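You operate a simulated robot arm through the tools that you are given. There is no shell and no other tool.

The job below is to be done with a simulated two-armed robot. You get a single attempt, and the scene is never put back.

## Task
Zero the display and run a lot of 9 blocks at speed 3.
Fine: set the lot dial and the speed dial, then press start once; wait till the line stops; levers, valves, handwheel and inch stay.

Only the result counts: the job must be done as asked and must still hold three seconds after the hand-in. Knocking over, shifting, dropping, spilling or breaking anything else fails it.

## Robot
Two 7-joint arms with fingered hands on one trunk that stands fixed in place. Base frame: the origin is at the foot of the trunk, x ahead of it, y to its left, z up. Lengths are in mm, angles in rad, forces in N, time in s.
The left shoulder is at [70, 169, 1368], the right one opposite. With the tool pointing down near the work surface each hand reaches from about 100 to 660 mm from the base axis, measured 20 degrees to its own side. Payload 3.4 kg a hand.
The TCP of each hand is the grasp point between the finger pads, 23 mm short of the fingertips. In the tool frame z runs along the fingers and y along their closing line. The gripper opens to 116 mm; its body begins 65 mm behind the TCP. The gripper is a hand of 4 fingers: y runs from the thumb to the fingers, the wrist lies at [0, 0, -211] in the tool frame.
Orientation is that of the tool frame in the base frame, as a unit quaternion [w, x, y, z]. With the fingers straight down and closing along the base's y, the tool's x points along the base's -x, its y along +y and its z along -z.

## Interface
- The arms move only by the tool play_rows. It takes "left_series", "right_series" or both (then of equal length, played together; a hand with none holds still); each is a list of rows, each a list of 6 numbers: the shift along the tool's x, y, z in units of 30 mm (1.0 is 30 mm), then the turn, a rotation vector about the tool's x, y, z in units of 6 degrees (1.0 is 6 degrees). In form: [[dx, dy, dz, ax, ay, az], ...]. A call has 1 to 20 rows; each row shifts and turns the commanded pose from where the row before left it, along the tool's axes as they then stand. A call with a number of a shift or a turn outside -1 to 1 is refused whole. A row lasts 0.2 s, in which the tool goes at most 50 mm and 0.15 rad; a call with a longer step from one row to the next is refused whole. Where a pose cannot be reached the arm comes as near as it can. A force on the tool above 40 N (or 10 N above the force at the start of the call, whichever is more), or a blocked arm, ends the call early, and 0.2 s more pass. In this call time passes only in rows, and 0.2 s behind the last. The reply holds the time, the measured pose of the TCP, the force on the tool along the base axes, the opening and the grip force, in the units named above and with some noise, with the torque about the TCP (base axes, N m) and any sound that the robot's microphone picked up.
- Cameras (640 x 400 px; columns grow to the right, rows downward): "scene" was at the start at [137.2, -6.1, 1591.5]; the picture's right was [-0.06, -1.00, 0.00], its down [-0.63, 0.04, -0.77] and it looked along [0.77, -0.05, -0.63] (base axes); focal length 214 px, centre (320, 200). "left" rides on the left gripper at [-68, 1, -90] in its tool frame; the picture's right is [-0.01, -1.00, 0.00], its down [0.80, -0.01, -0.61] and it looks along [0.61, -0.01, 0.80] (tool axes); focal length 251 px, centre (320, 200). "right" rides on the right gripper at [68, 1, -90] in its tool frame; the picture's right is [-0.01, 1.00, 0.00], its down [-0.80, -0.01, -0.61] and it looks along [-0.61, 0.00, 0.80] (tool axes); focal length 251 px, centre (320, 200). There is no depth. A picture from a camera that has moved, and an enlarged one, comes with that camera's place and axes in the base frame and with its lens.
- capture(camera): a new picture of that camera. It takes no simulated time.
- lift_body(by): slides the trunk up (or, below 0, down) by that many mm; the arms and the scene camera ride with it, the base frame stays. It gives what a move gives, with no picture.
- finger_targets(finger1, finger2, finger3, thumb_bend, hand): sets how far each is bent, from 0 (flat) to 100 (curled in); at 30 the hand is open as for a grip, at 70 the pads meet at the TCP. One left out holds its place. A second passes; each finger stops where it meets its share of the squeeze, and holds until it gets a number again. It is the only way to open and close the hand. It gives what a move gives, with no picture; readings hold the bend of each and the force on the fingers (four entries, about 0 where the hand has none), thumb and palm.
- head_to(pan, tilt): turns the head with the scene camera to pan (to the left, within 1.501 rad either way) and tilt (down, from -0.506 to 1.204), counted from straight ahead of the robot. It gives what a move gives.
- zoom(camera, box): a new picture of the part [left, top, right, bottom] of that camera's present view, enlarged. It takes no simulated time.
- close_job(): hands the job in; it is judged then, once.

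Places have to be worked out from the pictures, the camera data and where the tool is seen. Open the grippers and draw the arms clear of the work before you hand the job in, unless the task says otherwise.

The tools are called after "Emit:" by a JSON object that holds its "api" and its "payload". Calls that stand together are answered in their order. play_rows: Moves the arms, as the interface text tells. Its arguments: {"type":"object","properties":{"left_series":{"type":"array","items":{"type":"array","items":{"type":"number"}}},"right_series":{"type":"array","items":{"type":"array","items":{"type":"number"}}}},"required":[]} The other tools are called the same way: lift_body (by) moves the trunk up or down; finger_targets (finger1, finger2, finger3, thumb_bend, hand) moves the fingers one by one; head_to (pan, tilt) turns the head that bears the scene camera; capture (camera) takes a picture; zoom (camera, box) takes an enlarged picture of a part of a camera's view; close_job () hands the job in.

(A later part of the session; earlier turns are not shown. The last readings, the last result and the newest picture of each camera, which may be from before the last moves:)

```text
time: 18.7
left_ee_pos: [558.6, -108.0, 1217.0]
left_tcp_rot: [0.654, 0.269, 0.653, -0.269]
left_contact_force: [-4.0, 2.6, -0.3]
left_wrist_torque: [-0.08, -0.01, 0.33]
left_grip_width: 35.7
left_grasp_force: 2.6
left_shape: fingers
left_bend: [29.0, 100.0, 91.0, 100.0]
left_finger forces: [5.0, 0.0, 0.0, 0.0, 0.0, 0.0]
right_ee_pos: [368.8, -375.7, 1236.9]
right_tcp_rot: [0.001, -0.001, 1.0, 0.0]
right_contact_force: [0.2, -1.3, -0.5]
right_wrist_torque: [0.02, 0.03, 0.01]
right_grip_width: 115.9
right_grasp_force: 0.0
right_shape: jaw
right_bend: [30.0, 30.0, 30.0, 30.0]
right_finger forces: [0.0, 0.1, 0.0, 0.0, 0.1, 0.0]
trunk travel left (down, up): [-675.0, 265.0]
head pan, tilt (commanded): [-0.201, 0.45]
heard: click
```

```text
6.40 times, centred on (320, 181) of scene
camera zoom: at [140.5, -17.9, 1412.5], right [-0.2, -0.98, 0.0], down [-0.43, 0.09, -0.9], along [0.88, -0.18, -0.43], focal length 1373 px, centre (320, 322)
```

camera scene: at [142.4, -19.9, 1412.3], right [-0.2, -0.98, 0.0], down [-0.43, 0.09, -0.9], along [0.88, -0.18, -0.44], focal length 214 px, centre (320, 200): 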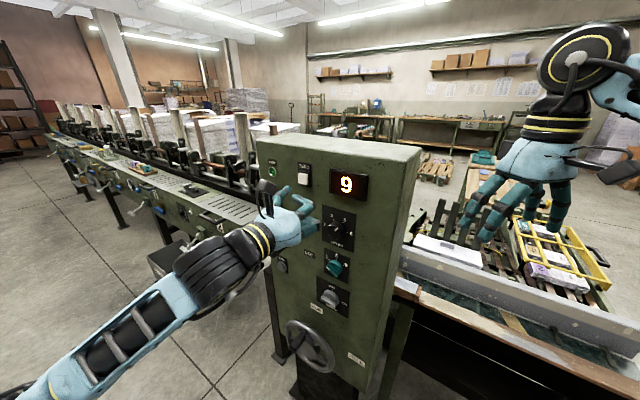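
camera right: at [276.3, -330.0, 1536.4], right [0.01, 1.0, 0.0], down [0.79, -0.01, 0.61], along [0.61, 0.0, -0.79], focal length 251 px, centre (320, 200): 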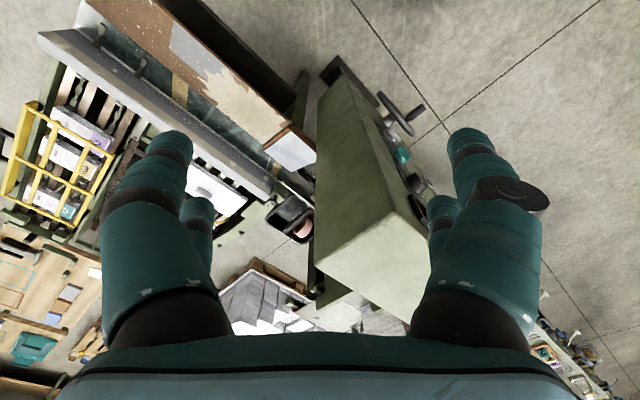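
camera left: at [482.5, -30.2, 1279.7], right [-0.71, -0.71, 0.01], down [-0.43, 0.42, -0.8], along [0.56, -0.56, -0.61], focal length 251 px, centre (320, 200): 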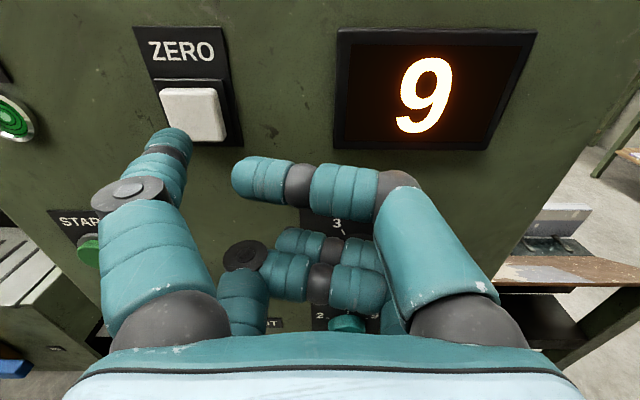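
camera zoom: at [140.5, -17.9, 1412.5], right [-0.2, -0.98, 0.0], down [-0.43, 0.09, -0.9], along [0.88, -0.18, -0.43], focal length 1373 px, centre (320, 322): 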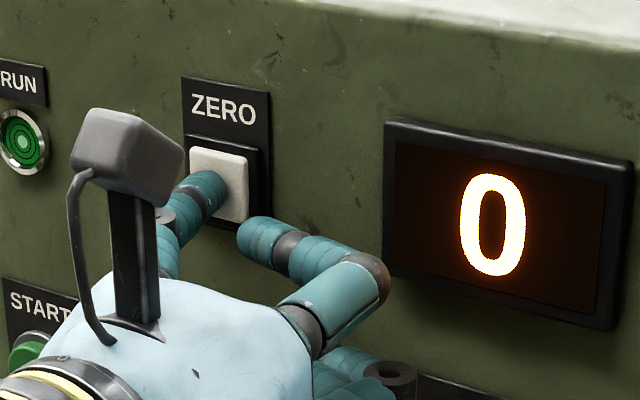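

The display reads 0 after one click. I'll retract straight back from the panel, then move down in front of the LOT dial.

Emit:
{"api": "play_rows", "payload": {"left_series": [[0, 0, -0.5, 0, 0, 0], [0, 0, -1, 0, 0, 0], [0, 0, -1, 0, 0, 0], [0, 0, -1, 0, 0, 0]]}}

Emit:
{"api": "finger_targets", "payload": {"hand": "left", "finger1": 30, "finger2": 30, "finger3": 30, "thumb_bend": 30}}

Emit:
{"api": "play_rows", "payload": {"left_series": [[1, -0.15, 0, 0, 0, 0], [1, -0.15, 0, 0, 0, 0], [1, -0.15, 0, 0, 0, 0], [1, -0.15, 0, 0, 0, 0], [1, -0.15, 0, 0, 0, 0], [1, -0.15, 0, 0, 0, 0], [1, -0.15, 0, 0, 0, 0]]}}

Emit:
{"api": "capture", "payload": {"camera": "left"}}

Emit:
{"api": "capture", "payload": {"camera": "scene"}}

```text
time: 19.7
left_ee_pos: [482.9, -34.6, 1214.9]
left_tcp_rot: [0.654, 0.269, 0.653, -0.27]
left_contact_force: [0.3, 0.3, 1.0]
left_wrist_torque: [0.0, 0.0, 0.0]
left_grip_width: 34.6
left_grasp_force: 0.1
left_shape: fingers
left_bend: [30.0, 100.0, 91.0, 100.0]
left_finger forces: [0.0, 0.0, 0.0, 0.1, 0.1, 0.0]
right_ee_pos: [368.9, -375.9, 1238.2]
right_tcp_rot: [0.0, 0.0, 1.0, 0.0]
right_contact_force: [0.1, 0.6, -0.1]
right_wrist_torque: [-0.03, -0.01, 0.01]
right_grip_width: 116.2
right_grasp_force: 0.0
right_shape: jaw
right_bend: [30.0, 30.0, 30.0, 30.0]
right_finger forces: [0.0, 0.0, 0.0, 0.0, 0.1, 0.0]
trunk travel left (down, up): [-675.0, 265.0]
head pan, tilt (commanded): [-0.201, 0.45]
```

```text
time: 20.7
left_ee_pos: [483.7, -34.2, 1213.9]
left_tcp_rot: [0.654, 0.27, 0.653, -0.27]
left_contact_force: [-0.8, 0.0, 1.2]
left_wrist_torque: [-0.01, -0.01, -0.03]
left_grip_width: 117.2
left_grasp_force: 0.0
left_shape: fingers
left_bend: [30.0, 30.0, 30.0, 30.0]
left_finger forces: [0.0, 0.1, 0.0, 0.1, 0.0, 0.0]
right_ee_pos: [367.5, -377.0, 1236.4]
right_tcp_rot: [0.0, 0.0, 1.0, 0.0]
right_contact_force: [0.2, 0.2, 0.1]
right_wrist_torque: [0.04, -0.04, -0.04]
right_grip_width: 115.9
right_grasp_force: 0.1
right_shape: jaw
right_bend: [30.0, 30.0, 30.0, 30.0]
right_finger forces: [0.0, 0.1, 0.1, 0.0, 0.0, 0.0]
trunk travel left (down, up): [-675.0, 265.0]
head pan, tilt (commanded): [-0.201, 0.45]
```

```text
time: 22.3
left_ee_pos: [464.1, -59.0, 1005.7]
left_tcp_rot: [0.655, 0.269, 0.653, -0.269]
left_contact_force: [0.4, 0.2, -0.3]
left_wrist_torque: [-0.01, 0.0, -0.01]
left_grip_width: 117.3
left_grasp_force: 0.0
left_shape: fingers
left_bend: [30.0, 30.0, 30.0, 30.0]
left_finger forces: [0.1, 0.0, 0.0, 0.0, 0.0, 0.0]
right_ee_pos: [369.0, -377.3, 1237.4]
right_tcp_rot: [0.001, 0.0, 1.0, 0.0]
right_contact_force: [0.0, -0.1, -0.5]
right_wrist_torque: [-0.04, 0.01, -0.03]
right_grip_width: 116.1
right_grasp_force: 0.0
right_shape: jaw
right_bend: [30.0, 30.0, 30.0, 30.0]
right_finger forces: [0.0, 0.0, 0.0, 0.0, 0.0, 0.1]
trunk travel left (down, up): [-675.0, 265.0]
head pan, tilt (commanded): [-0.201, 0.45]
```

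```text
taken
camera left: at [399.6, 4.4, 1074.1], right [-0.71, -0.71, 0.01], down [-0.43, 0.42, -0.8], along [0.56, -0.57, -0.61], focal length 251 px, centre (320, 200)
```

left: 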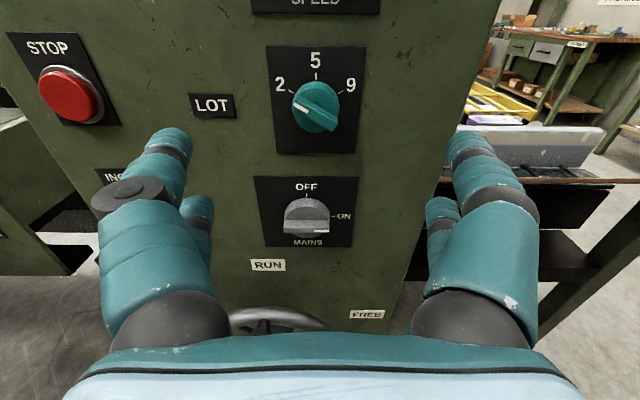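

```text
taken
camera scene: at [141.8, -18.8, 1412.4], right [-0.2, -0.98, 0.0], down [-0.43, 0.09, -0.9], along [0.88, -0.18, -0.44], focal length 214 px, centre (320, 200)
```

scene: 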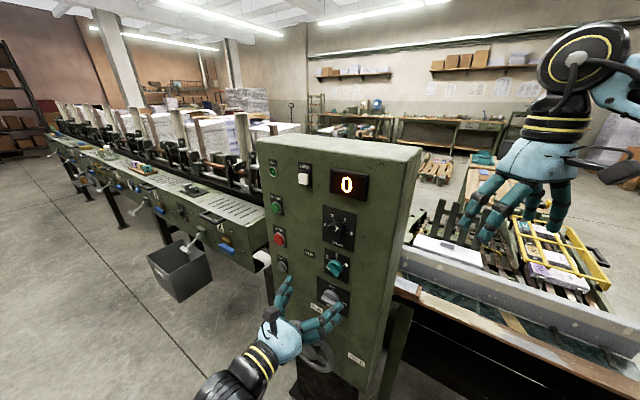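

The LOT dial centre lies almost exactly on the tool axis (tool x≈0, y≈3), about 134 mm ahead of the TCP. I'll zoom in on the knob shape.

Emit:
{"api": "zoom", "payload": {"camera": "left", "box": [260, 40, 372, 110]}}

Emit:
{"api": "zoom", "payload": {"camera": "left", "box": [270, 60, 366, 120]}}

Emit:
{"api": "zoom", "payload": {"camera": "scene", "box": [230, 230, 390, 370]}}

```text
5.71 times, centred on (316, 75) of left
camera zoom: at [399.6, 4.4, 1074.1], right [-0.71, -0.71, 0.01], down [-0.43, 0.42, -0.8], along [0.56, -0.57, -0.61], focal length 1437 px, centre (343, 914)
```

zoom: 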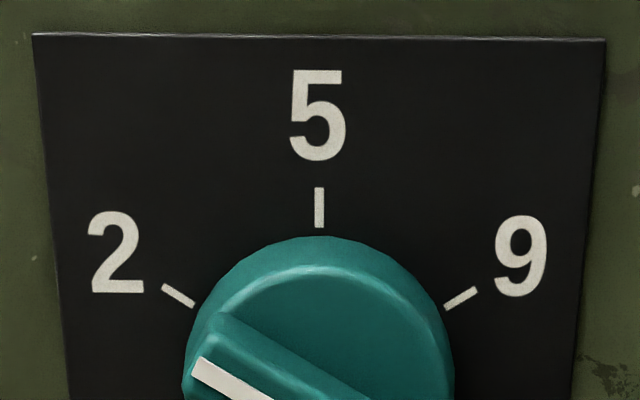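

```text
6.67 times, centred on (318, 90) of left
camera zoom: at [399.6, 4.4, 1074.1], right [-0.71, -0.71, 0.01], down [-0.43, 0.42, -0.8], along [0.56, -0.57, -0.61], focal length 1676 px, centre (333, 933)
```

zoom: 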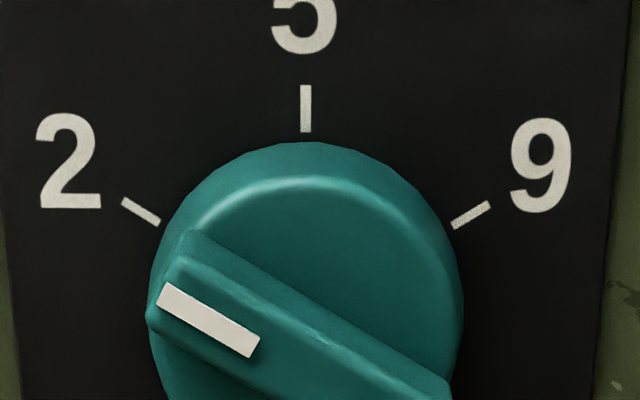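

```text
2.86 times, centred on (310, 300) of scene
camera zoom: at [141.8, -18.8, 1412.4], right [-0.2, -0.98, 0.0], down [-0.43, 0.09, -0.9], along [0.88, -0.18, -0.44], focal length 613 px, centre (349, -86)
```

zoom: 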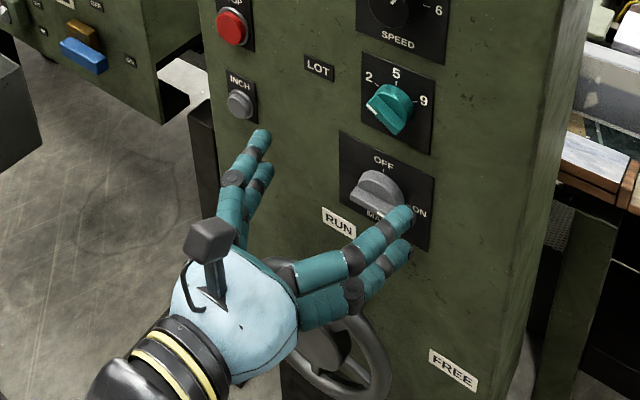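

The LOT knob is a ~38 mm disc with a raised bar across it, pointing at 2. I'll zoom further from the scene camera to judge the disc and bar heights.

Emit:
{"api": "zoom", "payload": {"camera": "scene", "box": [320, 250, 352, 270]}}

Emit:
{"api": "zoom", "payload": {"camera": "scene", "box": [324, 252, 352, 284]}}

Emit:
{"api": "zoom", "payload": {"camera": "scene", "box": [320, 210, 356, 242]}}

```text
16.00 times, centred on (336, 260) of scene
camera zoom: at [141.8, -18.8, 1412.4], right [-0.2, -0.98, 0.0], down [-0.43, 0.09, -0.9], along [0.88, -0.18, -0.44], focal length 3432 px, centre (64, -760)
```

zoom: 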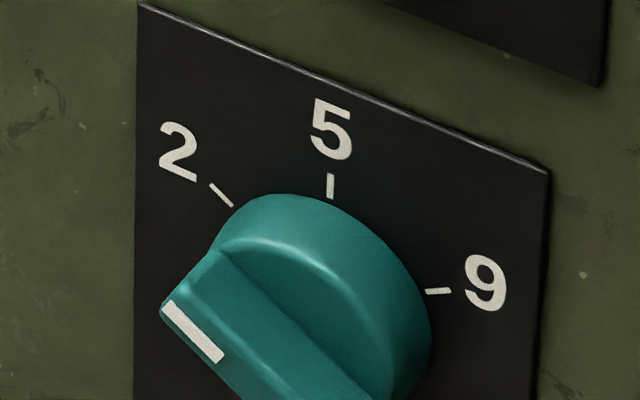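

```text
12.50 times, centred on (338, 268) of scene
camera zoom: at [141.8, -18.8, 1412.4], right [-0.2, -0.98, 0.0], down [-0.43, 0.09, -0.9], along [0.88, -0.18, -0.44], focal length 2681 px, centre (95, -650)
```

zoom: 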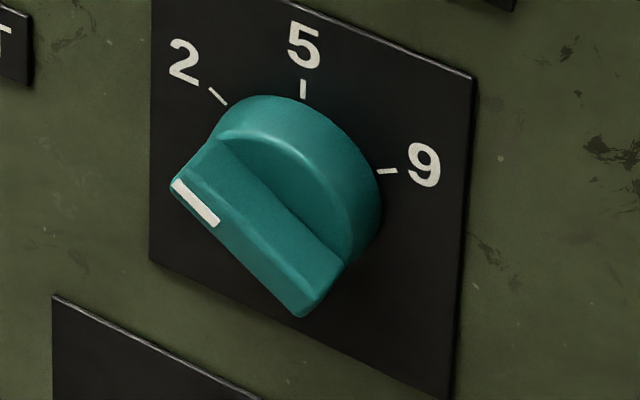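

```text
12.50 times, centred on (338, 226) of scene
camera zoom: at [141.8, -18.8, 1412.4], right [-0.2, -0.98, 0.0], down [-0.43, 0.09, -0.9], along [0.88, -0.18, -0.44], focal length 2681 px, centre (95, -125)
```

zoom: 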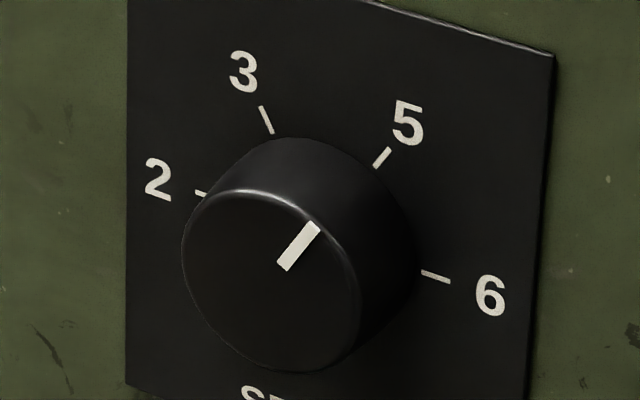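

The bar stands ~12 mm proud of the disc, so I can grip it directly. I'll roll the hand 60° counter-clockwise so its closing line is across the bar.

Emit:
{"api": "play_rows", "payload": {"left_series": [[0, 0.1, 0, 0, 0, -1], [0, 0, 0, 0, 0, -1], [0, 0, 0, 0, 0, -1], [0, 0, 0, 0, 0, -1], [0, 0, 0, 0, 0, -1], [0, 0, 0, 0, 0, -1], [0, 0, 0, 0, 0, -1], [0, 0, 0, 0, 0, -1], [0, 0, 0, 0, 0, -1], [0, 0, 0, 0, 0, -1]]}}

Emit:
{"api": "capture", "payload": {"camera": "left"}}

Emit:
{"api": "capture", "payload": {"camera": "scene"}}

```text
time: 24.5
left_ee_pos: [465.2, -55.8, 1005.2]
left_tcp_rot: [0.431, -0.093, 0.7, -0.562]
left_contact_force: [0.0, 0.0, -1.0]
left_wrist_torque: [0.0, -0.01, 0.01]
left_grip_width: 117.3
left_grasp_force: 0.0
left_shape: fingers
left_bend: [30.0, 30.0, 30.0, 30.0]
left_finger forces: [0.1, 0.0, 0.1, 0.0, 0.0, 0.0]
right_ee_pos: [368.8, -377.6, 1236.3]
right_tcp_rot: [0.0, 0.001, 1.0, 0.0]
right_contact_force: [0.9, -1.5, 0.2]
right_wrist_torque: [0.02, 0.01, 0.0]
right_grip_width: 116.0
right_grasp_force: 0.1
right_shape: jaw
right_bend: [30.0, 30.0, 30.0, 30.0]
right_finger forces: [0.0, 0.0, 0.1, 0.0, 0.1, 0.0]
trunk travel left (down, up): [-675.0, 265.0]
head pan, tilt (commanded): [-0.201, 0.45]
```

```text
taken
camera left: at [442.6, 48.4, 1038.7], right [-0.35, -0.35, 0.87], down [-0.92, -0.06, -0.39], along [0.19, -0.94, -0.3], focal length 251 px, centre (320, 200)
```

left: 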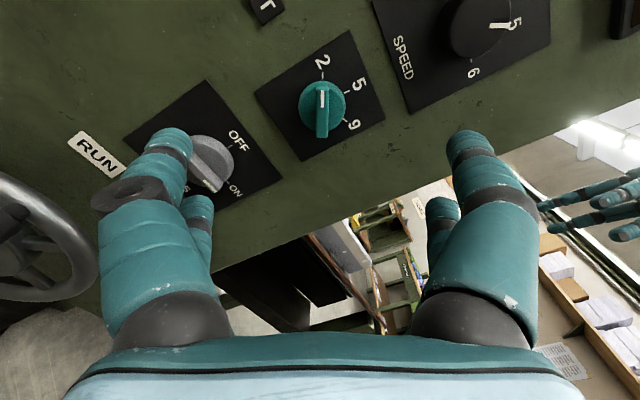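

```text
taken
camera scene: at [141.7, -19.2, 1412.4], right [-0.2, -0.98, 0.0], down [-0.43, 0.09, -0.9], along [0.88, -0.18, -0.44], focal length 214 px, centre (320, 200)
```

scene: 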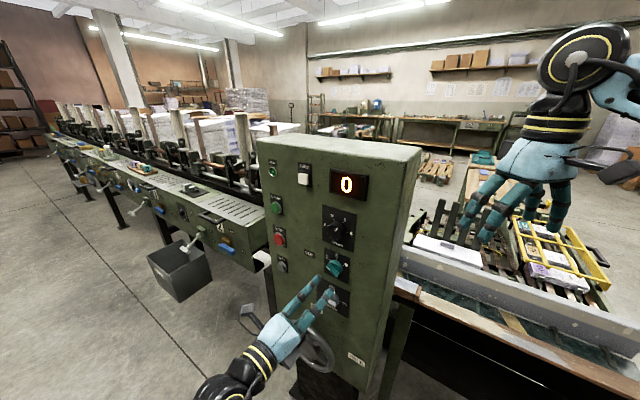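

The bar now appears vertical in the left camera, aligned with the tool x axis. I'll zoom in to centre the hand on the knob accurately.

Emit:
{"api": "zoom", "payload": {"camera": "left", "box": [270, 60, 374, 125]}}

Emit:
{"api": "zoom", "payload": {"camera": "left", "box": [80, 100, 560, 400]}}

```text
6.15 times, centred on (322, 92) of left
camera zoom: at [442.6, 48.4, 1038.7], right [-0.35, -0.35, 0.87], down [-0.92, -0.06, -0.39], along [0.19, -0.94, -0.3], focal length 1547 px, centre (308, 862)
```

zoom: 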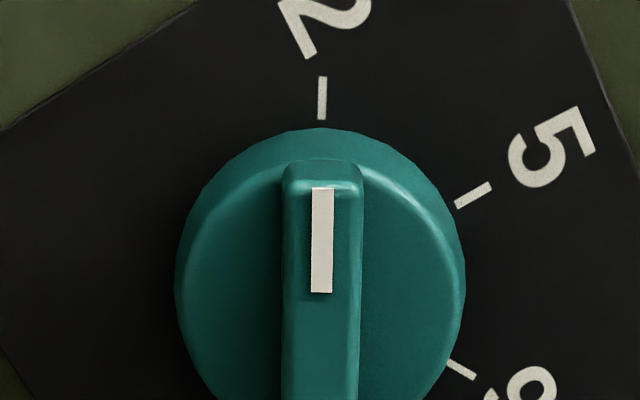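

```text
1.33 times, centred on (320, 250) of left
camera zoom: at [442.6, 48.4, 1038.7], right [-0.35, -0.35, 0.87], down [-0.92, -0.06, -0.39], along [0.19, -0.94, -0.3], focal length 335 px, centre (320, 133)
```

zoom: 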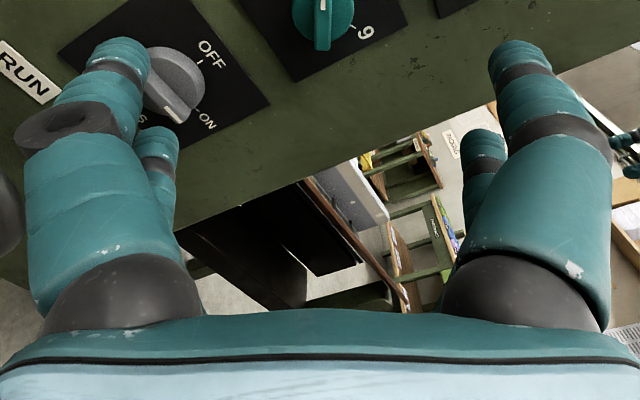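

The knob centre is within 2 mm of the tool axis. I'll narrow the finger opening to about 70 mm, shift 2 mm to centre, and advance toward the knob.

Emit:
{"api": "finger_targets", "payload": {"hand": "left", "finger1": 46, "finger2": 46, "finger3": 46, "thumb_bend": 46}}

Emit:
{"api": "play_rows", "payload": {"left_series": [[0, -0.07, 0.5, 0, 0, 0], [0, 0, 1, 0, 0, 0], [0, 0, 0.6, 0, 0, 0]]}}

Emit:
{"api": "capture", "payload": {"camera": "left"}}

Emit:
{"api": "zoom", "payload": {"camera": "scene", "box": [280, 230, 376, 290]}}

```text
time: 25.5
left_ee_pos: [466.4, -56.6, 1005.6]
left_tcp_rot: [0.432, -0.092, 0.7, -0.561]
left_contact_force: [-0.6, 0.7, -0.3]
left_wrist_torque: [-0.01, -0.02, -0.03]
left_grip_width: 70.9
left_grasp_force: 0.0
left_shape: fingers
left_bend: [46.0, 46.0, 46.0, 46.0]
left_finger forces: [0.1, 0.0, 0.0, 0.0, 0.0, 0.0]
right_ee_pos: [368.5, -376.7, 1235.6]
right_tcp_rot: [0.0, 0.0, 1.0, -0.001]
right_contact_force: [0.0, 0.3, 0.2]
right_wrist_torque: [0.03, 0.01, 0.02]
right_grip_width: 116.0
right_grasp_force: 0.1
right_shape: jaw
right_bend: [30.0, 30.0, 30.0, 30.0]
right_finger forces: [0.1, 0.0, 0.0, 0.0, 0.0, 0.0]
trunk travel left (down, up): [-675.0, 265.0]
head pan, tilt (commanded): [-0.201, 0.45]
```

```text
time: 26.3
left_ee_pos: [509.7, -100.8, 1006.7]
left_tcp_rot: [0.432, -0.093, 0.701, -0.56]
left_contact_force: [-1.3, 0.2, -0.7]
left_wrist_torque: [-0.03, -0.03, -0.01]
left_grip_width: 70.8
left_grasp_force: 0.0
left_shape: fingers
left_bend: [46.0, 46.0, 46.0, 46.0]
left_finger forces: [0.0, 0.0, 0.0, 0.0, 0.0, 0.0]
right_ee_pos: [368.2, -377.2, 1235.7]
right_tcp_rot: [-0.001, -0.001, 1.0, 0.0]
right_contact_force: [0.0, 1.0, -0.5]
right_wrist_torque: [0.02, 0.02, 0.0]
right_grip_width: 115.8
right_grasp_force: 0.0
right_shape: jaw
right_bend: [30.0, 30.0, 30.0, 30.0]
right_finger forces: [0.1, 0.0, 0.0, 0.1, 0.0, 0.0]
trunk travel left (down, up): [-675.0, 265.0]
head pan, tilt (commanded): [-0.201, 0.45]
```

```text
taken
camera left: at [486.4, 4.0, 1040.7], right [-0.35, -0.35, 0.87], down [-0.92, -0.06, -0.39], along [0.19, -0.94, -0.3], focal length 251 px, centre (320, 200)
```

left: 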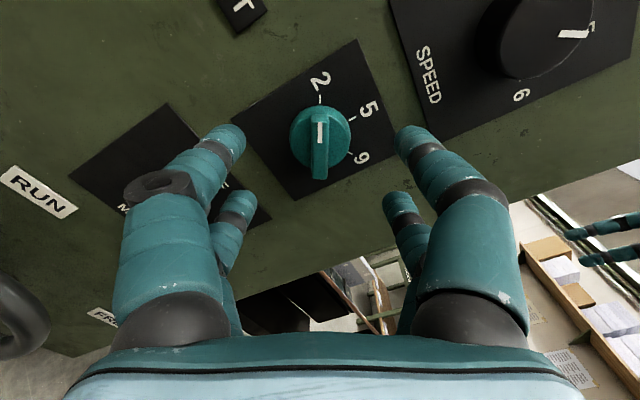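

```text
6.67 times, centred on (328, 260) of scene
camera zoom: at [142.1, -19.1, 1412.4], right [-0.2, -0.98, 0.0], down [-0.43, 0.09, -0.9], along [0.88, -0.18, -0.44], focal length 1430 px, centre (267, -200)
```

zoom: 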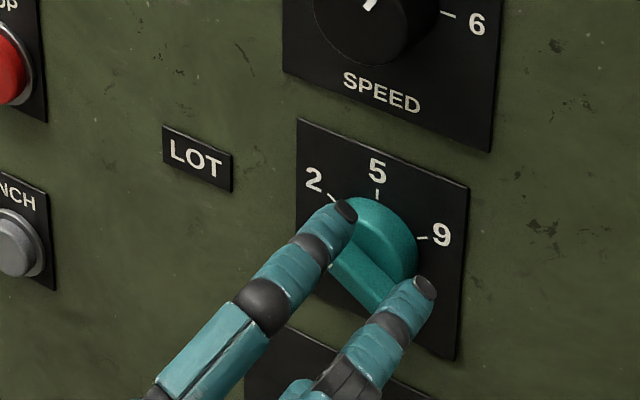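

Fingers straddle the knob symmetrically, about 25 mm in front of the bar. I'll advance another 25 mm and check.

Emit:
{"api": "play_rows", "payload": {"left_series": [[-0.05, 0, 0.42, 0, 0, 0], [0, 0, 0.42, 0, 0, 0]]}}

Emit:
{"api": "capture", "payload": {"camera": "left"}}

Emit:
{"api": "zoom", "payload": {"camera": "scene", "box": [280, 230, 376, 290]}}

```text
time: 26.9
left_ee_pos: [528.7, -118.7, 1006.8]
left_tcp_rot: [0.431, -0.093, 0.701, -0.561]
left_contact_force: [-0.1, -0.3, 0.6]
left_wrist_torque: [0.03, 0.0, 0.0]
left_grip_width: 70.8
left_grasp_force: 0.1
left_shape: fingers
left_bend: [46.0, 46.0, 46.0, 46.0]
left_finger forces: [0.1, 0.1, 0.1, 0.1, 0.1, 0.0]
right_ee_pos: [369.3, -378.1, 1236.0]
right_tcp_rot: [0.0, 0.0, 1.0, 0.0]
right_contact_force: [0.4, -0.1, -0.5]
right_wrist_torque: [-0.01, 0.0, -0.01]
right_grip_width: 115.9
right_grasp_force: 0.1
right_shape: jaw
right_bend: [30.0, 30.0, 30.0, 30.0]
right_finger forces: [0.0, 0.1, 0.0, 0.0, 0.1, 0.1]
trunk travel left (down, up): [-675.0, 265.0]
head pan, tilt (commanded): [-0.201, 0.45]
```

```text
taken
camera left: at [505.5, -13.5, 1040.1], right [-0.35, -0.35, 0.87], down [-0.92, -0.06, -0.39], along [0.19, -0.94, -0.3], focal length 251 px, centre (320, 200)
```

left: 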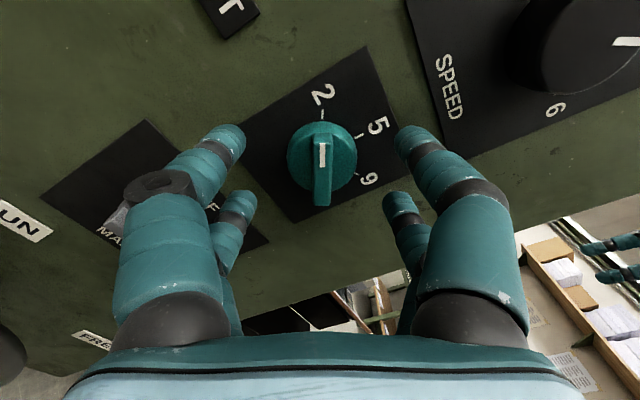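

```text
6.67 times, centred on (328, 260) of scene
camera zoom: at [142.2, -19.3, 1412.3], right [-0.2, -0.98, 0.0], down [-0.43, 0.09, -0.9], along [0.88, -0.18, -0.44], focal length 1430 px, centre (267, -200)
```

zoom: 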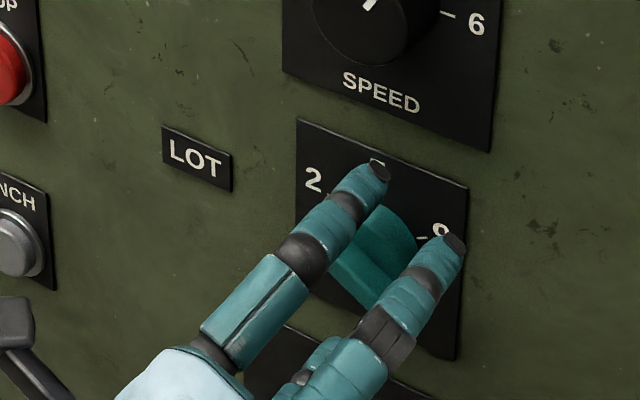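

The hand is centred on the bar (±22 mm along tool x, ~1 mm off in y). I'll advance 8 mm more and then start closing the fingers gently.

Emit:
{"api": "play_rows", "payload": {"left_series": [[0, -0.03, 0.14, 0, 0, 0], [0, 0, 0.14, 0, 0, 0]]}}

Emit:
{"api": "finger_targets", "payload": {"hand": "left", "finger1": 58, "finger2": 58, "finger3": 58, "thumb_bend": 58}}

Emit:
{"api": "capture", "payload": {"camera": "left"}}

Emit:
{"api": "zoom", "payload": {"camera": "scene", "box": [280, 230, 376, 290]}}

```text
time: 27.5
left_ee_pos: [533.7, -122.5, 1000.6]
left_tcp_rot: [0.43, -0.093, 0.706, -0.555]
left_contact_force: [-0.5, 1.0, 0.4]
left_wrist_torque: [0.0, -0.01, 0.0]
left_grip_width: 70.5
left_grasp_force: 0.0
left_shape: fingers
left_bend: [46.0, 46.0, 46.0, 46.0]
left_finger forces: [0.0, 0.0, 0.0, 0.1, 0.0, 0.0]
right_ee_pos: [369.1, -376.9, 1237.1]
right_tcp_rot: [0.0, 0.0, 1.0, -0.001]
right_contact_force: [0.3, -0.1, 0.3]
right_wrist_torque: [-0.04, -0.03, 0.0]
right_grip_width: 115.5
right_grasp_force: 0.0
right_shape: jaw
right_bend: [30.0, 30.0, 30.0, 30.0]
right_finger forces: [0.0, 0.0, 0.1, 0.0, 0.1, 0.1]
trunk travel left (down, up): [-675.0, 265.0]
head pan, tilt (commanded): [-0.201, 0.45]
```

```text
time: 28.5
left_ee_pos: [535.2, -121.2, 1003.1]
left_tcp_rot: [0.432, -0.092, 0.704, -0.556]
left_contact_force: [-0.2, -0.2, 0.1]
left_wrist_torque: [0.01, 0.0, 0.0]
left_grip_width: 38.4
left_grasp_force: 0.0
left_shape: fingers
left_bend: [57.0, 57.0, 57.0, 57.0]
left_finger forces: [0.0, 0.1, 0.1, 0.1, 0.0, 0.0]
right_ee_pos: [369.4, -377.7, 1236.4]
right_tcp_rot: [0.0, 0.0, 1.0, 0.0]
right_contact_force: [-1.1, -1.3, 0.2]
right_wrist_torque: [0.02, 0.0, -0.01]
right_grip_width: 116.0
right_grasp_force: 0.1
right_shape: jaw
right_bend: [30.0, 30.0, 30.0, 30.0]
right_finger forces: [0.0, 0.1, 0.0, 0.0, 0.0, 0.0]
trunk travel left (down, up): [-675.0, 265.0]
head pan, tilt (commanded): [-0.201, 0.45]
```

```text
taken
camera left: at [511.5, -16.9, 1038.1], right [-0.35, -0.36, 0.87], down [-0.92, -0.06, -0.39], along [0.19, -0.93, -0.31], focal length 251 px, centre (320, 200)
```

left: 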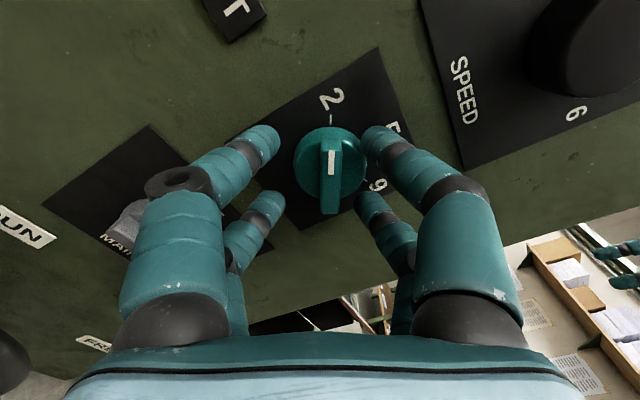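

```text
6.67 times, centred on (328, 260) of scene
camera zoom: at [141.9, -19.0, 1412.4], right [-0.2, -0.98, 0.0], down [-0.43, 0.09, -0.9], along [0.88, -0.18, -0.44], focal length 1430 px, centre (267, -200)
```

zoom: 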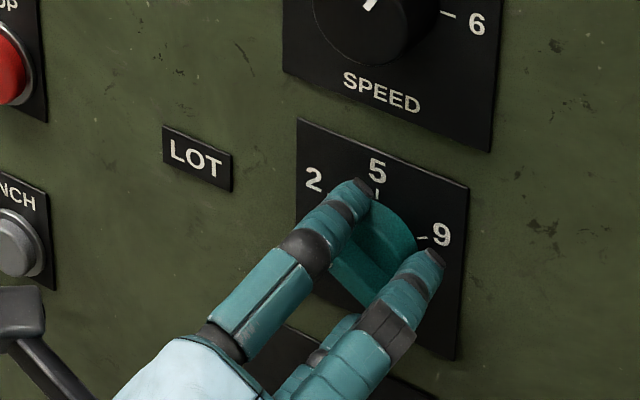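

The hand seems to have drifted ~4 mm down-left relative to command. I'll check the whole arm for anything in the way before going on.

Emit:
{"api": "capture", "payload": {"camera": "scene"}}

Emit:
{"api": "zoom", "payload": {"camera": "scene", "box": [200, 240, 400, 400]}}

Emit:
{"api": "capture", "payload": {"camera": "right"}}

```text
taken
camera scene: at [141.9, -19.0, 1412.4], right [-0.2, -0.98, 0.0], down [-0.43, 0.09, -0.9], along [0.88, -0.18, -0.44], focal length 214 px, centre (320, 200)
```

scene: 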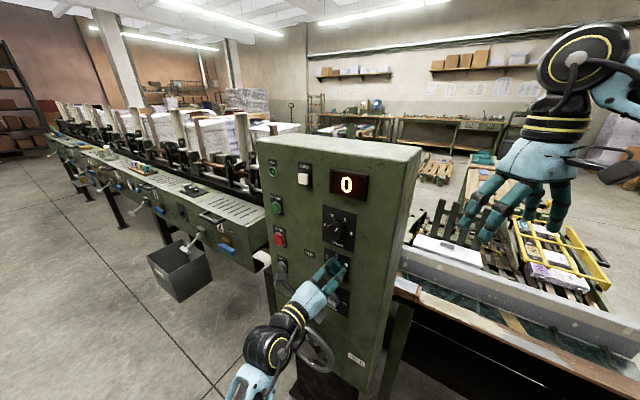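

```text
2.50 times, centred on (300, 320) of scene
camera zoom: at [141.9, -19.0, 1412.4], right [-0.2, -0.98, 0.0], down [-0.43, 0.09, -0.9], along [0.88, -0.18, -0.44], focal length 536 px, centre (370, -100)
```

zoom: 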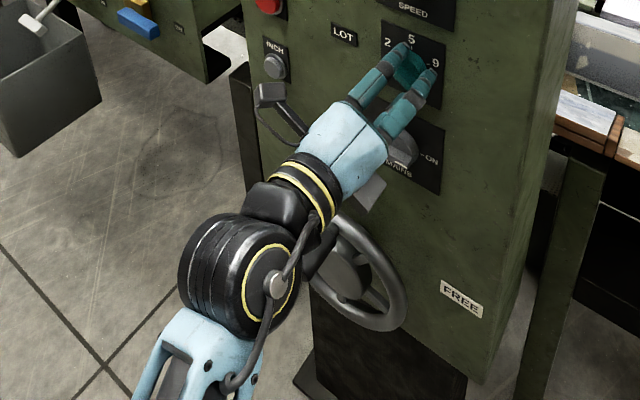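

```text
taken
camera right: at [301.3, -377.7, 1326.1], right [0.01, 1.0, 0.0], down [0.79, -0.01, 0.61], along [0.61, 0.0, -0.79], focal length 251 px, centre (320, 200)
```

right: 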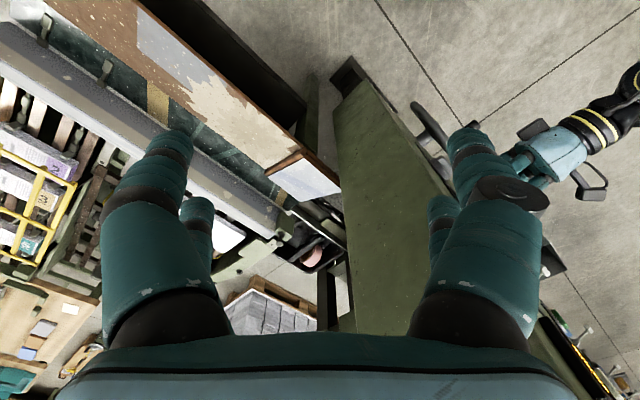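

The wrist is coming in from below and is very close to the handwheel, likely brushing its crank. I'll back straight off along the panel normal and check the handwheel.

Emit:
{"api": "play_rows", "payload": {"left_series": [[0, 0, -0.3, 0, 0, 0], [0, 0, -0.6, 0, 0, 0], [0, 0, -1, 0, 0, 0], [0, 0, -1, 0, 0, 0], [0, 0, -1, 0, 0, 0]]}}

Emit:
{"api": "zoom", "payload": {"camera": "scene", "box": [200, 240, 400, 400]}}

Emit:
{"api": "zoom", "payload": {"camera": "right", "box": [380, 60, 640, 220]}}

```text
time: 29.7
left_ee_pos: [452.4, -40.5, 1009.6]
left_tcp_rot: [0.432, -0.092, 0.7, -0.561]
left_contact_force: [0.1, -0.1, 1.0]
left_wrist_torque: [-0.02, 0.0, 0.0]
left_grip_width: 38.3
left_grasp_force: 0.0
left_shape: fingers
left_bend: [57.0, 57.0, 57.0, 57.0]
left_finger forces: [0.1, 0.1, 0.1, 0.0, 0.0, 0.1]
right_ee_pos: [368.8, -375.3, 1237.4]
right_tcp_rot: [0.0, 0.0, 1.0, 0.001]
right_contact_force: [1.2, -0.1, -0.4]
right_wrist_torque: [0.03, 0.02, -0.02]
right_grip_width: 115.9
right_grasp_force: 0.0
right_shape: jaw
right_bend: [30.0, 30.0, 30.0, 30.0]
right_finger forces: [0.1, 0.1, 0.1, 0.1, 0.0, 0.1]
trunk travel left (down, up): [-675.0, 265.0]
head pan, tilt (commanded): [-0.201, 0.45]
```

```text
2.50 times, centred on (300, 320) of scene
camera zoom: at [140.9, -18.1, 1412.5], right [-0.2, -0.98, 0.0], down [-0.43, 0.09, -0.9], along [0.88, -0.18, -0.43], focal length 536 px, centre (370, -100)
```

zoom: 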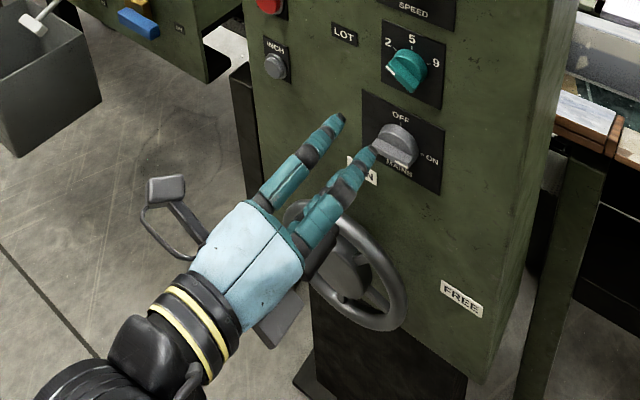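

```text
2.46 times, centred on (510, 140) of right
camera zoom: at [300.3, -376.8, 1326.6], right [0.01, 1.0, 0.0], down [0.79, -0.01, 0.61], along [0.61, -0.01, -0.79], focal length 619 px, centre (-148, 348)
```

zoom: 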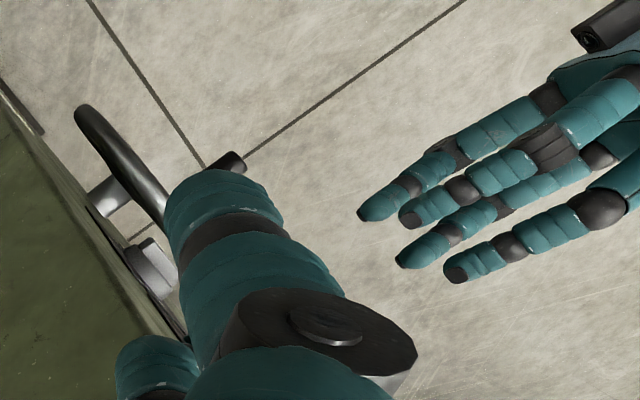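

The hand is clear now. I'll raise the trunk by 180 mm, which will make the arm reach down from above (keeping the wrist away from the handwheel), and then inspect the handwheel.

Emit:
{"api": "lift_body", "payload": {"by": 180}}

Emit:
{"api": "capture", "payload": {"camera": "scene"}}

Emit:
{"api": "zoom", "payload": {"camera": "scene", "box": [280, 260, 400, 360]}}

```text
time: 31.7
left_ee_pos: [451.6, -42.8, 1187.7]
left_tcp_rot: [0.431, -0.092, 0.701, -0.561]
left_contact_force: [-0.2, 0.6, 0.2]
left_wrist_torque: [0.0, 0.03, 0.0]
left_grip_width: 37.9
left_grasp_force: 0.0
left_shape: fingers
left_bend: [57.0, 57.0, 57.0, 57.0]
left_finger forces: [0.1, 0.0, 0.0, 0.0, 0.0, 0.0]
right_ee_pos: [369.3, -376.6, 1415.8]
right_tcp_rot: [0.0, 0.0, 1.0, 0.0]
right_contact_force: [-0.3, 0.2, -0.3]
right_wrist_torque: [0.03, -0.03, -0.03]
right_grip_width: 115.9
right_grasp_force: 0.0
right_shape: jaw
right_bend: [30.0, 30.0, 30.0, 30.0]
right_finger forces: [0.0, 0.1, 0.1, 0.0, 0.1, 0.0]
trunk travel left (down, up): [-855.0, 85.0]
head pan, tilt (commanded): [-0.201, 0.45]
```

```text
taken
camera scene: at [141.9, -19.1, 1592.3], right [-0.2, -0.98, 0.0], down [-0.43, 0.09, -0.9], along [0.88, -0.18, -0.44], focal length 214 px, centre (320, 200)
```

scene: 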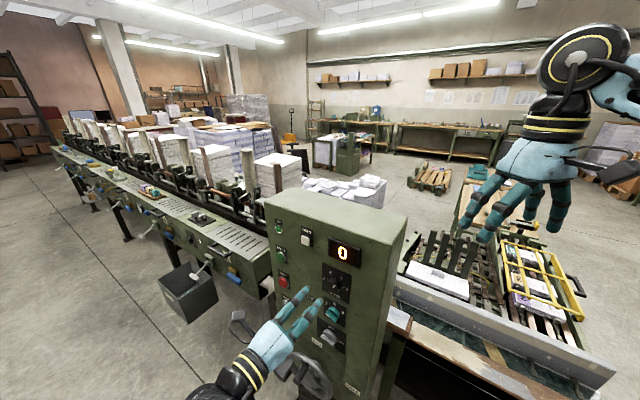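

```text
4.00 times, centred on (340, 310) of scene
camera zoom: at [141.9, -19.1, 1592.3], right [-0.2, -0.98, 0.0], down [-0.43, 0.09, -0.9], along [0.88, -0.18, -0.44], focal length 858 px, centre (240, -240)
```

zoom: 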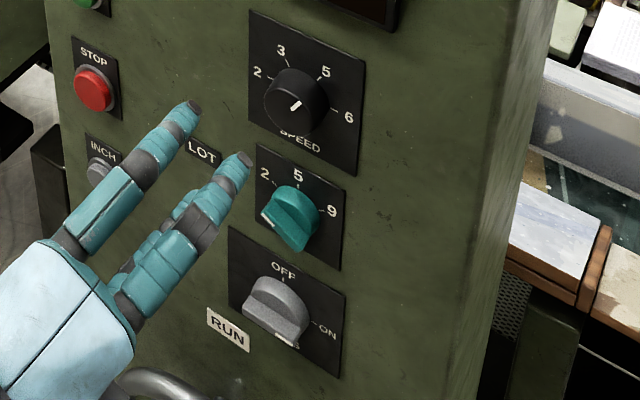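

I'll turn the head back to its starting angle so I can compare the handwheel directly with the first picture.

Emit:
{"api": "head_to", "payload": {"pan": -0.065, "tilt": 0.684}}

Emit:
{"api": "zoom", "payload": {"camera": "scene", "box": [290, 270, 410, 345]}}

Emit:
{"api": "capture", "payload": {"camera": "scene"}}

```text
time: 32.5
left_ee_pos: [452.6, -42.6, 1189.1]
left_tcp_rot: [0.431, -0.092, 0.7, -0.562]
left_contact_force: [0.8, -1.1, 0.2]
left_wrist_torque: [0.02, 0.02, 0.02]
left_grip_width: 38.3
left_grasp_force: 0.0
left_shape: fingers
left_bend: [57.0, 57.0, 57.0, 57.0]
left_finger forces: [0.0, 0.0, 0.0, 0.0, 0.0, 0.0]
right_ee_pos: [369.6, -377.2, 1416.4]
right_tcp_rot: [0.0, 0.0, 1.0, -0.001]
right_contact_force: [-0.5, -0.6, -0.5]
right_wrist_torque: [0.05, 0.01, 0.03]
right_grip_width: 116.0
right_grasp_force: 0.0
right_shape: jaw
right_bend: [30.0, 30.0, 30.0, 30.0]
right_finger forces: [0.1, 0.0, 0.0, 0.0, 0.0, 0.0]
trunk travel left (down, up): [-855.0, 85.0]
head pan, tilt (commanded): [-0.065, 0.684]
```

```text
5.33 times, centred on (350, 308) of scene
camera zoom: at [137.2, -6.3, 1571.6], right [-0.06, -1.0, 0.0], down [-0.63, 0.04, -0.78], along [0.77, -0.05, -0.63], focal length 1144 px, centre (160, -373)
```

zoom: 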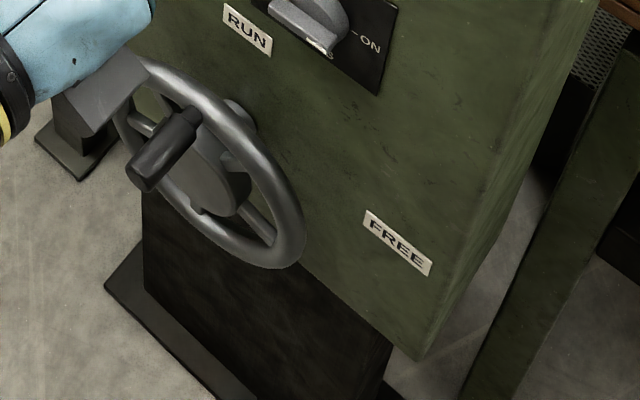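

```text
taken
camera scene: at [137.2, -6.3, 1571.6], right [-0.06, -1.0, 0.0], down [-0.63, 0.04, -0.78], along [0.77, -0.05, -0.63], focal length 214 px, centre (320, 200)
```

scene: 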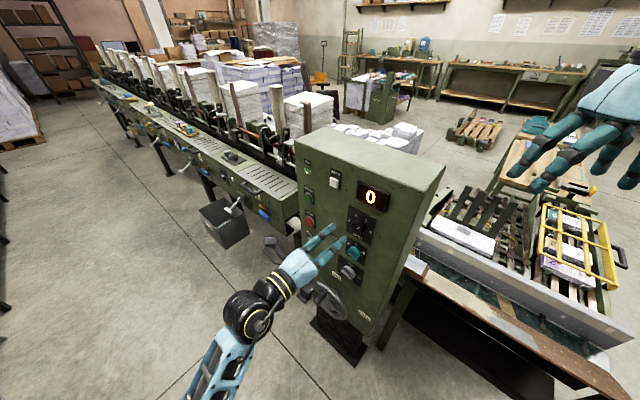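

The handwheel looks unchanged (crank and spokes as in the first picture). With the shoulder now higher I'll lower the hand back to LOT height, staying 155 mm off the panel.

Emit:
{"api": "play_rows", "payload": {"left_series": [[0.5, 0.866, 0, 0, 0, 0], [0.5, 0.866, 0, 0, 0, 0], [0.5, 0.866, 0, 0, 0, 0], [0.5, 0.866, 0, 0, 0, 0], [0.5, 0.866, 0, 0, 0, 0], [0.55, 0.95, 0, 0, 0, 0]]}}

Emit:
{"api": "capture", "payload": {"camera": "left"}}

Emit:
{"api": "capture", "payload": {"camera": "scene"}}

```text
time: 33.9
left_ee_pos: [453.1, -44.2, 1004.9]
left_tcp_rot: [0.432, -0.094, 0.701, -0.56]
left_contact_force: [0.1, 0.8, -0.3]
left_wrist_torque: [0.02, 0.0, -0.01]
left_grip_width: 38.0
left_grasp_force: 0.1
left_shape: fingers
left_bend: [57.0, 57.0, 57.0, 57.0]
left_finger forces: [0.0, 0.0, 0.0, 0.1, 0.1, 0.0]
right_ee_pos: [370.1, -376.0, 1416.7]
right_tcp_rot: [0.0, 0.001, 1.0, 0.0]
right_contact_force: [0.2, -0.1, 0.9]
right_wrist_torque: [0.01, 0.02, -0.01]
right_grip_width: 115.6
right_grasp_force: 0.1
right_shape: jaw
right_bend: [30.0, 30.0, 30.0, 30.0]
right_finger forces: [0.0, 0.0, 0.0, 0.0, 0.0, 0.0]
trunk travel left (down, up): [-855.0, 85.0]
head pan, tilt (commanded): [-0.065, 0.684]
```

```text
taken
camera left: at [429.5, 61.9, 1037.8], right [-0.35, -0.35, 0.87], down [-0.92, -0.06, -0.39], along [0.19, -0.94, -0.3], focal length 251 px, centre (320, 200)
```

left: 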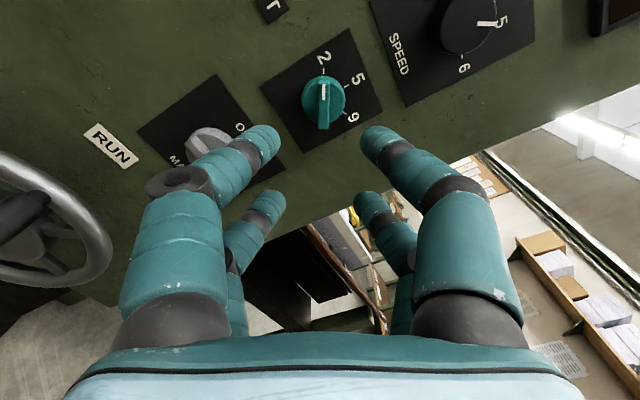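

```text
taken
camera scene: at [138.3, -6.0, 1571.4], right [-0.06, -1.0, 0.0], down [-0.63, 0.04, -0.77], along [0.77, -0.05, -0.63], focal length 214 px, centre (320, 200)
```

scene: 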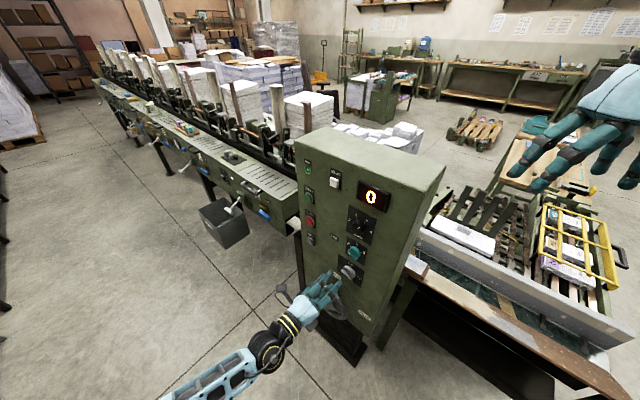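

The forearm now comes in nearly level, well away from the handwheel. I'll open the fingers slightly, centre on the knob and approach again.

Emit:
{"api": "finger_targets", "payload": {"hand": "left", "finger1": 50, "finger2": 50, "finger3": 50, "thumb_bend": 50}}

Emit:
{"api": "play_rows", "payload": {"left_series": [[-0.03, -0.08, 0.8, 0, 0, 0], [0, 0, 0.9, 0, 0, 0], [0, 0, 0.9, 0, 0, 0], [0, 0, 0.5, 0, 0, 0]]}}

Emit:
{"api": "capture", "payload": {"camera": "left"}}

Emit:
{"api": "zoom", "payload": {"camera": "scene", "box": [240, 210, 416, 320]}}

```text
time: 34.9
left_ee_pos: [450.7, -43.3, 1006.2]
left_tcp_rot: [0.431, -0.093, 0.7, -0.561]
left_contact_force: [0.0, -0.2, 0.9]
left_wrist_torque: [0.03, -0.02, -0.01]
left_grip_width: 57.8
left_grasp_force: 0.2
left_shape: fingers
left_bend: [50.0, 50.0, 50.0, 50.0]
left_finger forces: [0.0, 0.1, 0.0, 0.1, 0.1, 0.1]
right_ee_pos: [368.7, -377.3, 1415.7]
right_tcp_rot: [0.0, 0.001, 1.0, 0.0]
right_contact_force: [-0.1, -0.2, -0.5]
right_wrist_torque: [-0.03, 0.02, -0.02]
right_grip_width: 115.9
right_grasp_force: 0.0
right_shape: jaw
right_bend: [30.0, 30.0, 30.0, 30.0]
right_finger forces: [0.0, 0.1, 0.0, 0.0, 0.0, 0.1]
trunk travel left (down, up): [-855.0, 85.0]
head pan, tilt (commanded): [-0.065, 0.684]
```

```text
time: 35.9
left_ee_pos: [518.4, -110.1, 1006.8]
left_tcp_rot: [0.431, -0.092, 0.701, -0.561]
left_contact_force: [0.4, -0.2, 0.6]
left_wrist_torque: [0.02, 0.03, 0.02]
left_grip_width: 57.7
left_grasp_force: 0.0
left_shape: fingers
left_bend: [50.0, 50.0, 50.0, 50.0]
left_finger forces: [0.0, 0.0, 0.1, 0.1, 0.0, 0.0]
right_ee_pos: [369.8, -378.9, 1416.6]
right_tcp_rot: [0.0, 0.001, 1.0, 0.0]
right_contact_force: [-0.8, -1.0, 0.0]
right_wrist_torque: [0.01, 0.0, 0.01]
right_grip_width: 115.9
right_grasp_force: 0.1
right_shape: jaw
right_bend: [30.0, 30.0, 30.0, 30.0]
right_finger forces: [0.0, 0.0, 0.0, 0.2, 0.0, 0.0]
trunk travel left (down, up): [-855.0, 85.0]
head pan, tilt (commanded): [-0.065, 0.684]
```

```text
taken
camera left: at [495.8, -4.9, 1040.3], right [-0.35, -0.35, 0.87], down [-0.92, -0.06, -0.39], along [0.19, -0.94, -0.3], focal length 251 px, centre (320, 200)
```

left: 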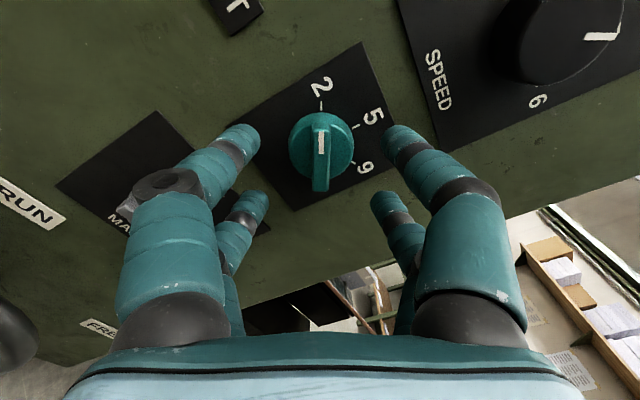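

```text
3.64 times, centred on (328, 265) of scene
camera zoom: at [137.6, -6.8, 1571.5], right [-0.06, -1.0, 0.0], down [-0.63, 0.04, -0.77], along [0.77, -0.05, -0.63], focal length 780 px, centre (291, -36)
```

zoom: 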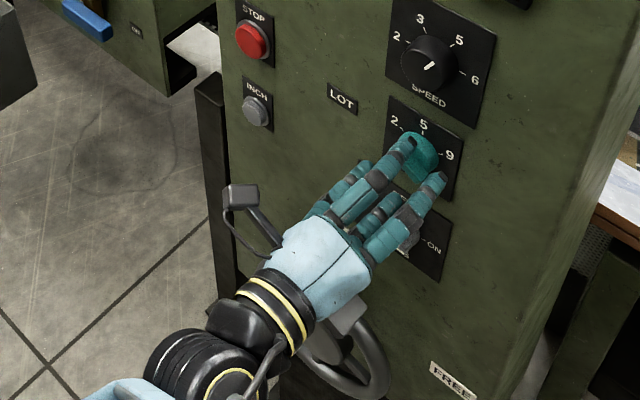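

Well centred with the TCP about 60 mm from the panel. I'll advance 20 mm more in small steps.

Emit:
{"api": "play_rows", "payload": {"left_series": [[0, 0, 0.3, 0, 0, 0], [0, 0, 0.2, 0, 0, 0], [0, 0, 0.17, 0, 0, 0], [0, 0, 0, 0, 0, 0]]}}

Emit:
{"api": "capture", "payload": {"camera": "left"}}

Emit:
{"api": "zoom", "payload": {"camera": "scene", "box": [310, 220, 390, 270]}}

```text
time: 36.9
left_ee_pos: [531.9, -123.0, 1008.0]
left_tcp_rot: [0.431, -0.092, 0.7, -0.561]
left_contact_force: [-0.4, -0.1, -0.7]
left_wrist_torque: [0.0, -0.02, 0.01]
left_grip_width: 57.6
left_grasp_force: 0.0
left_shape: fingers
left_bend: [50.0, 50.0, 50.0, 50.0]
left_finger forces: [0.1, 0.1, 0.0, 0.0, 0.1, 0.0]
right_ee_pos: [368.9, -377.9, 1416.1]
right_tcp_rot: [0.0, -0.001, 1.0, -0.001]
right_contact_force: [0.2, 0.7, -0.4]
right_wrist_torque: [0.0, -0.01, 0.03]
right_grip_width: 115.5
right_grasp_force: 0.1
right_shape: jaw
right_bend: [30.0, 30.0, 30.0, 30.0]
right_finger forces: [0.0, 0.1, 0.0, 0.0, 0.1, 0.0]
trunk travel left (down, up): [-855.0, 85.0]
head pan, tilt (commanded): [-0.065, 0.684]
```

```text
taken
camera left: at [509.3, -18.2, 1041.2], right [-0.35, -0.35, 0.87], down [-0.92, -0.06, -0.39], along [0.19, -0.94, -0.3], focal length 251 px, centre (320, 200)
```

left: 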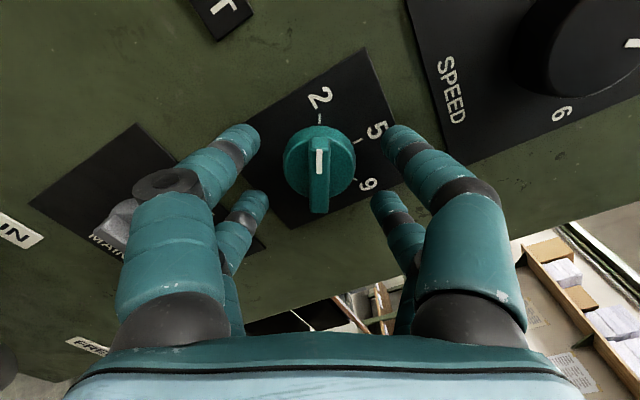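

```text
8.00 times, centred on (350, 245) of scene
camera zoom: at [137.2, -6.1, 1571.5], right [-0.06, -1.0, 0.0], down [-0.63, 0.04, -0.77], along [0.77, -0.05, -0.63], focal length 1716 px, centre (80, -160)
```

zoom: 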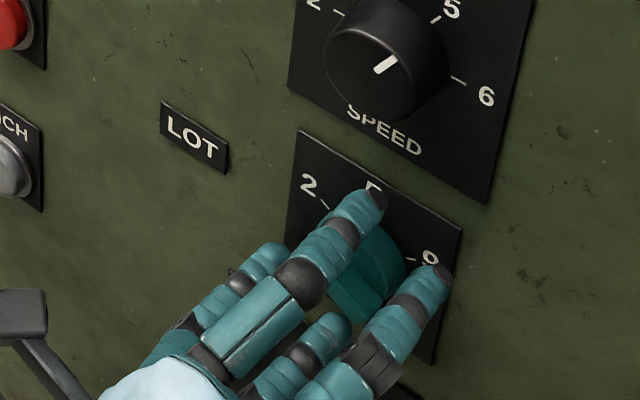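

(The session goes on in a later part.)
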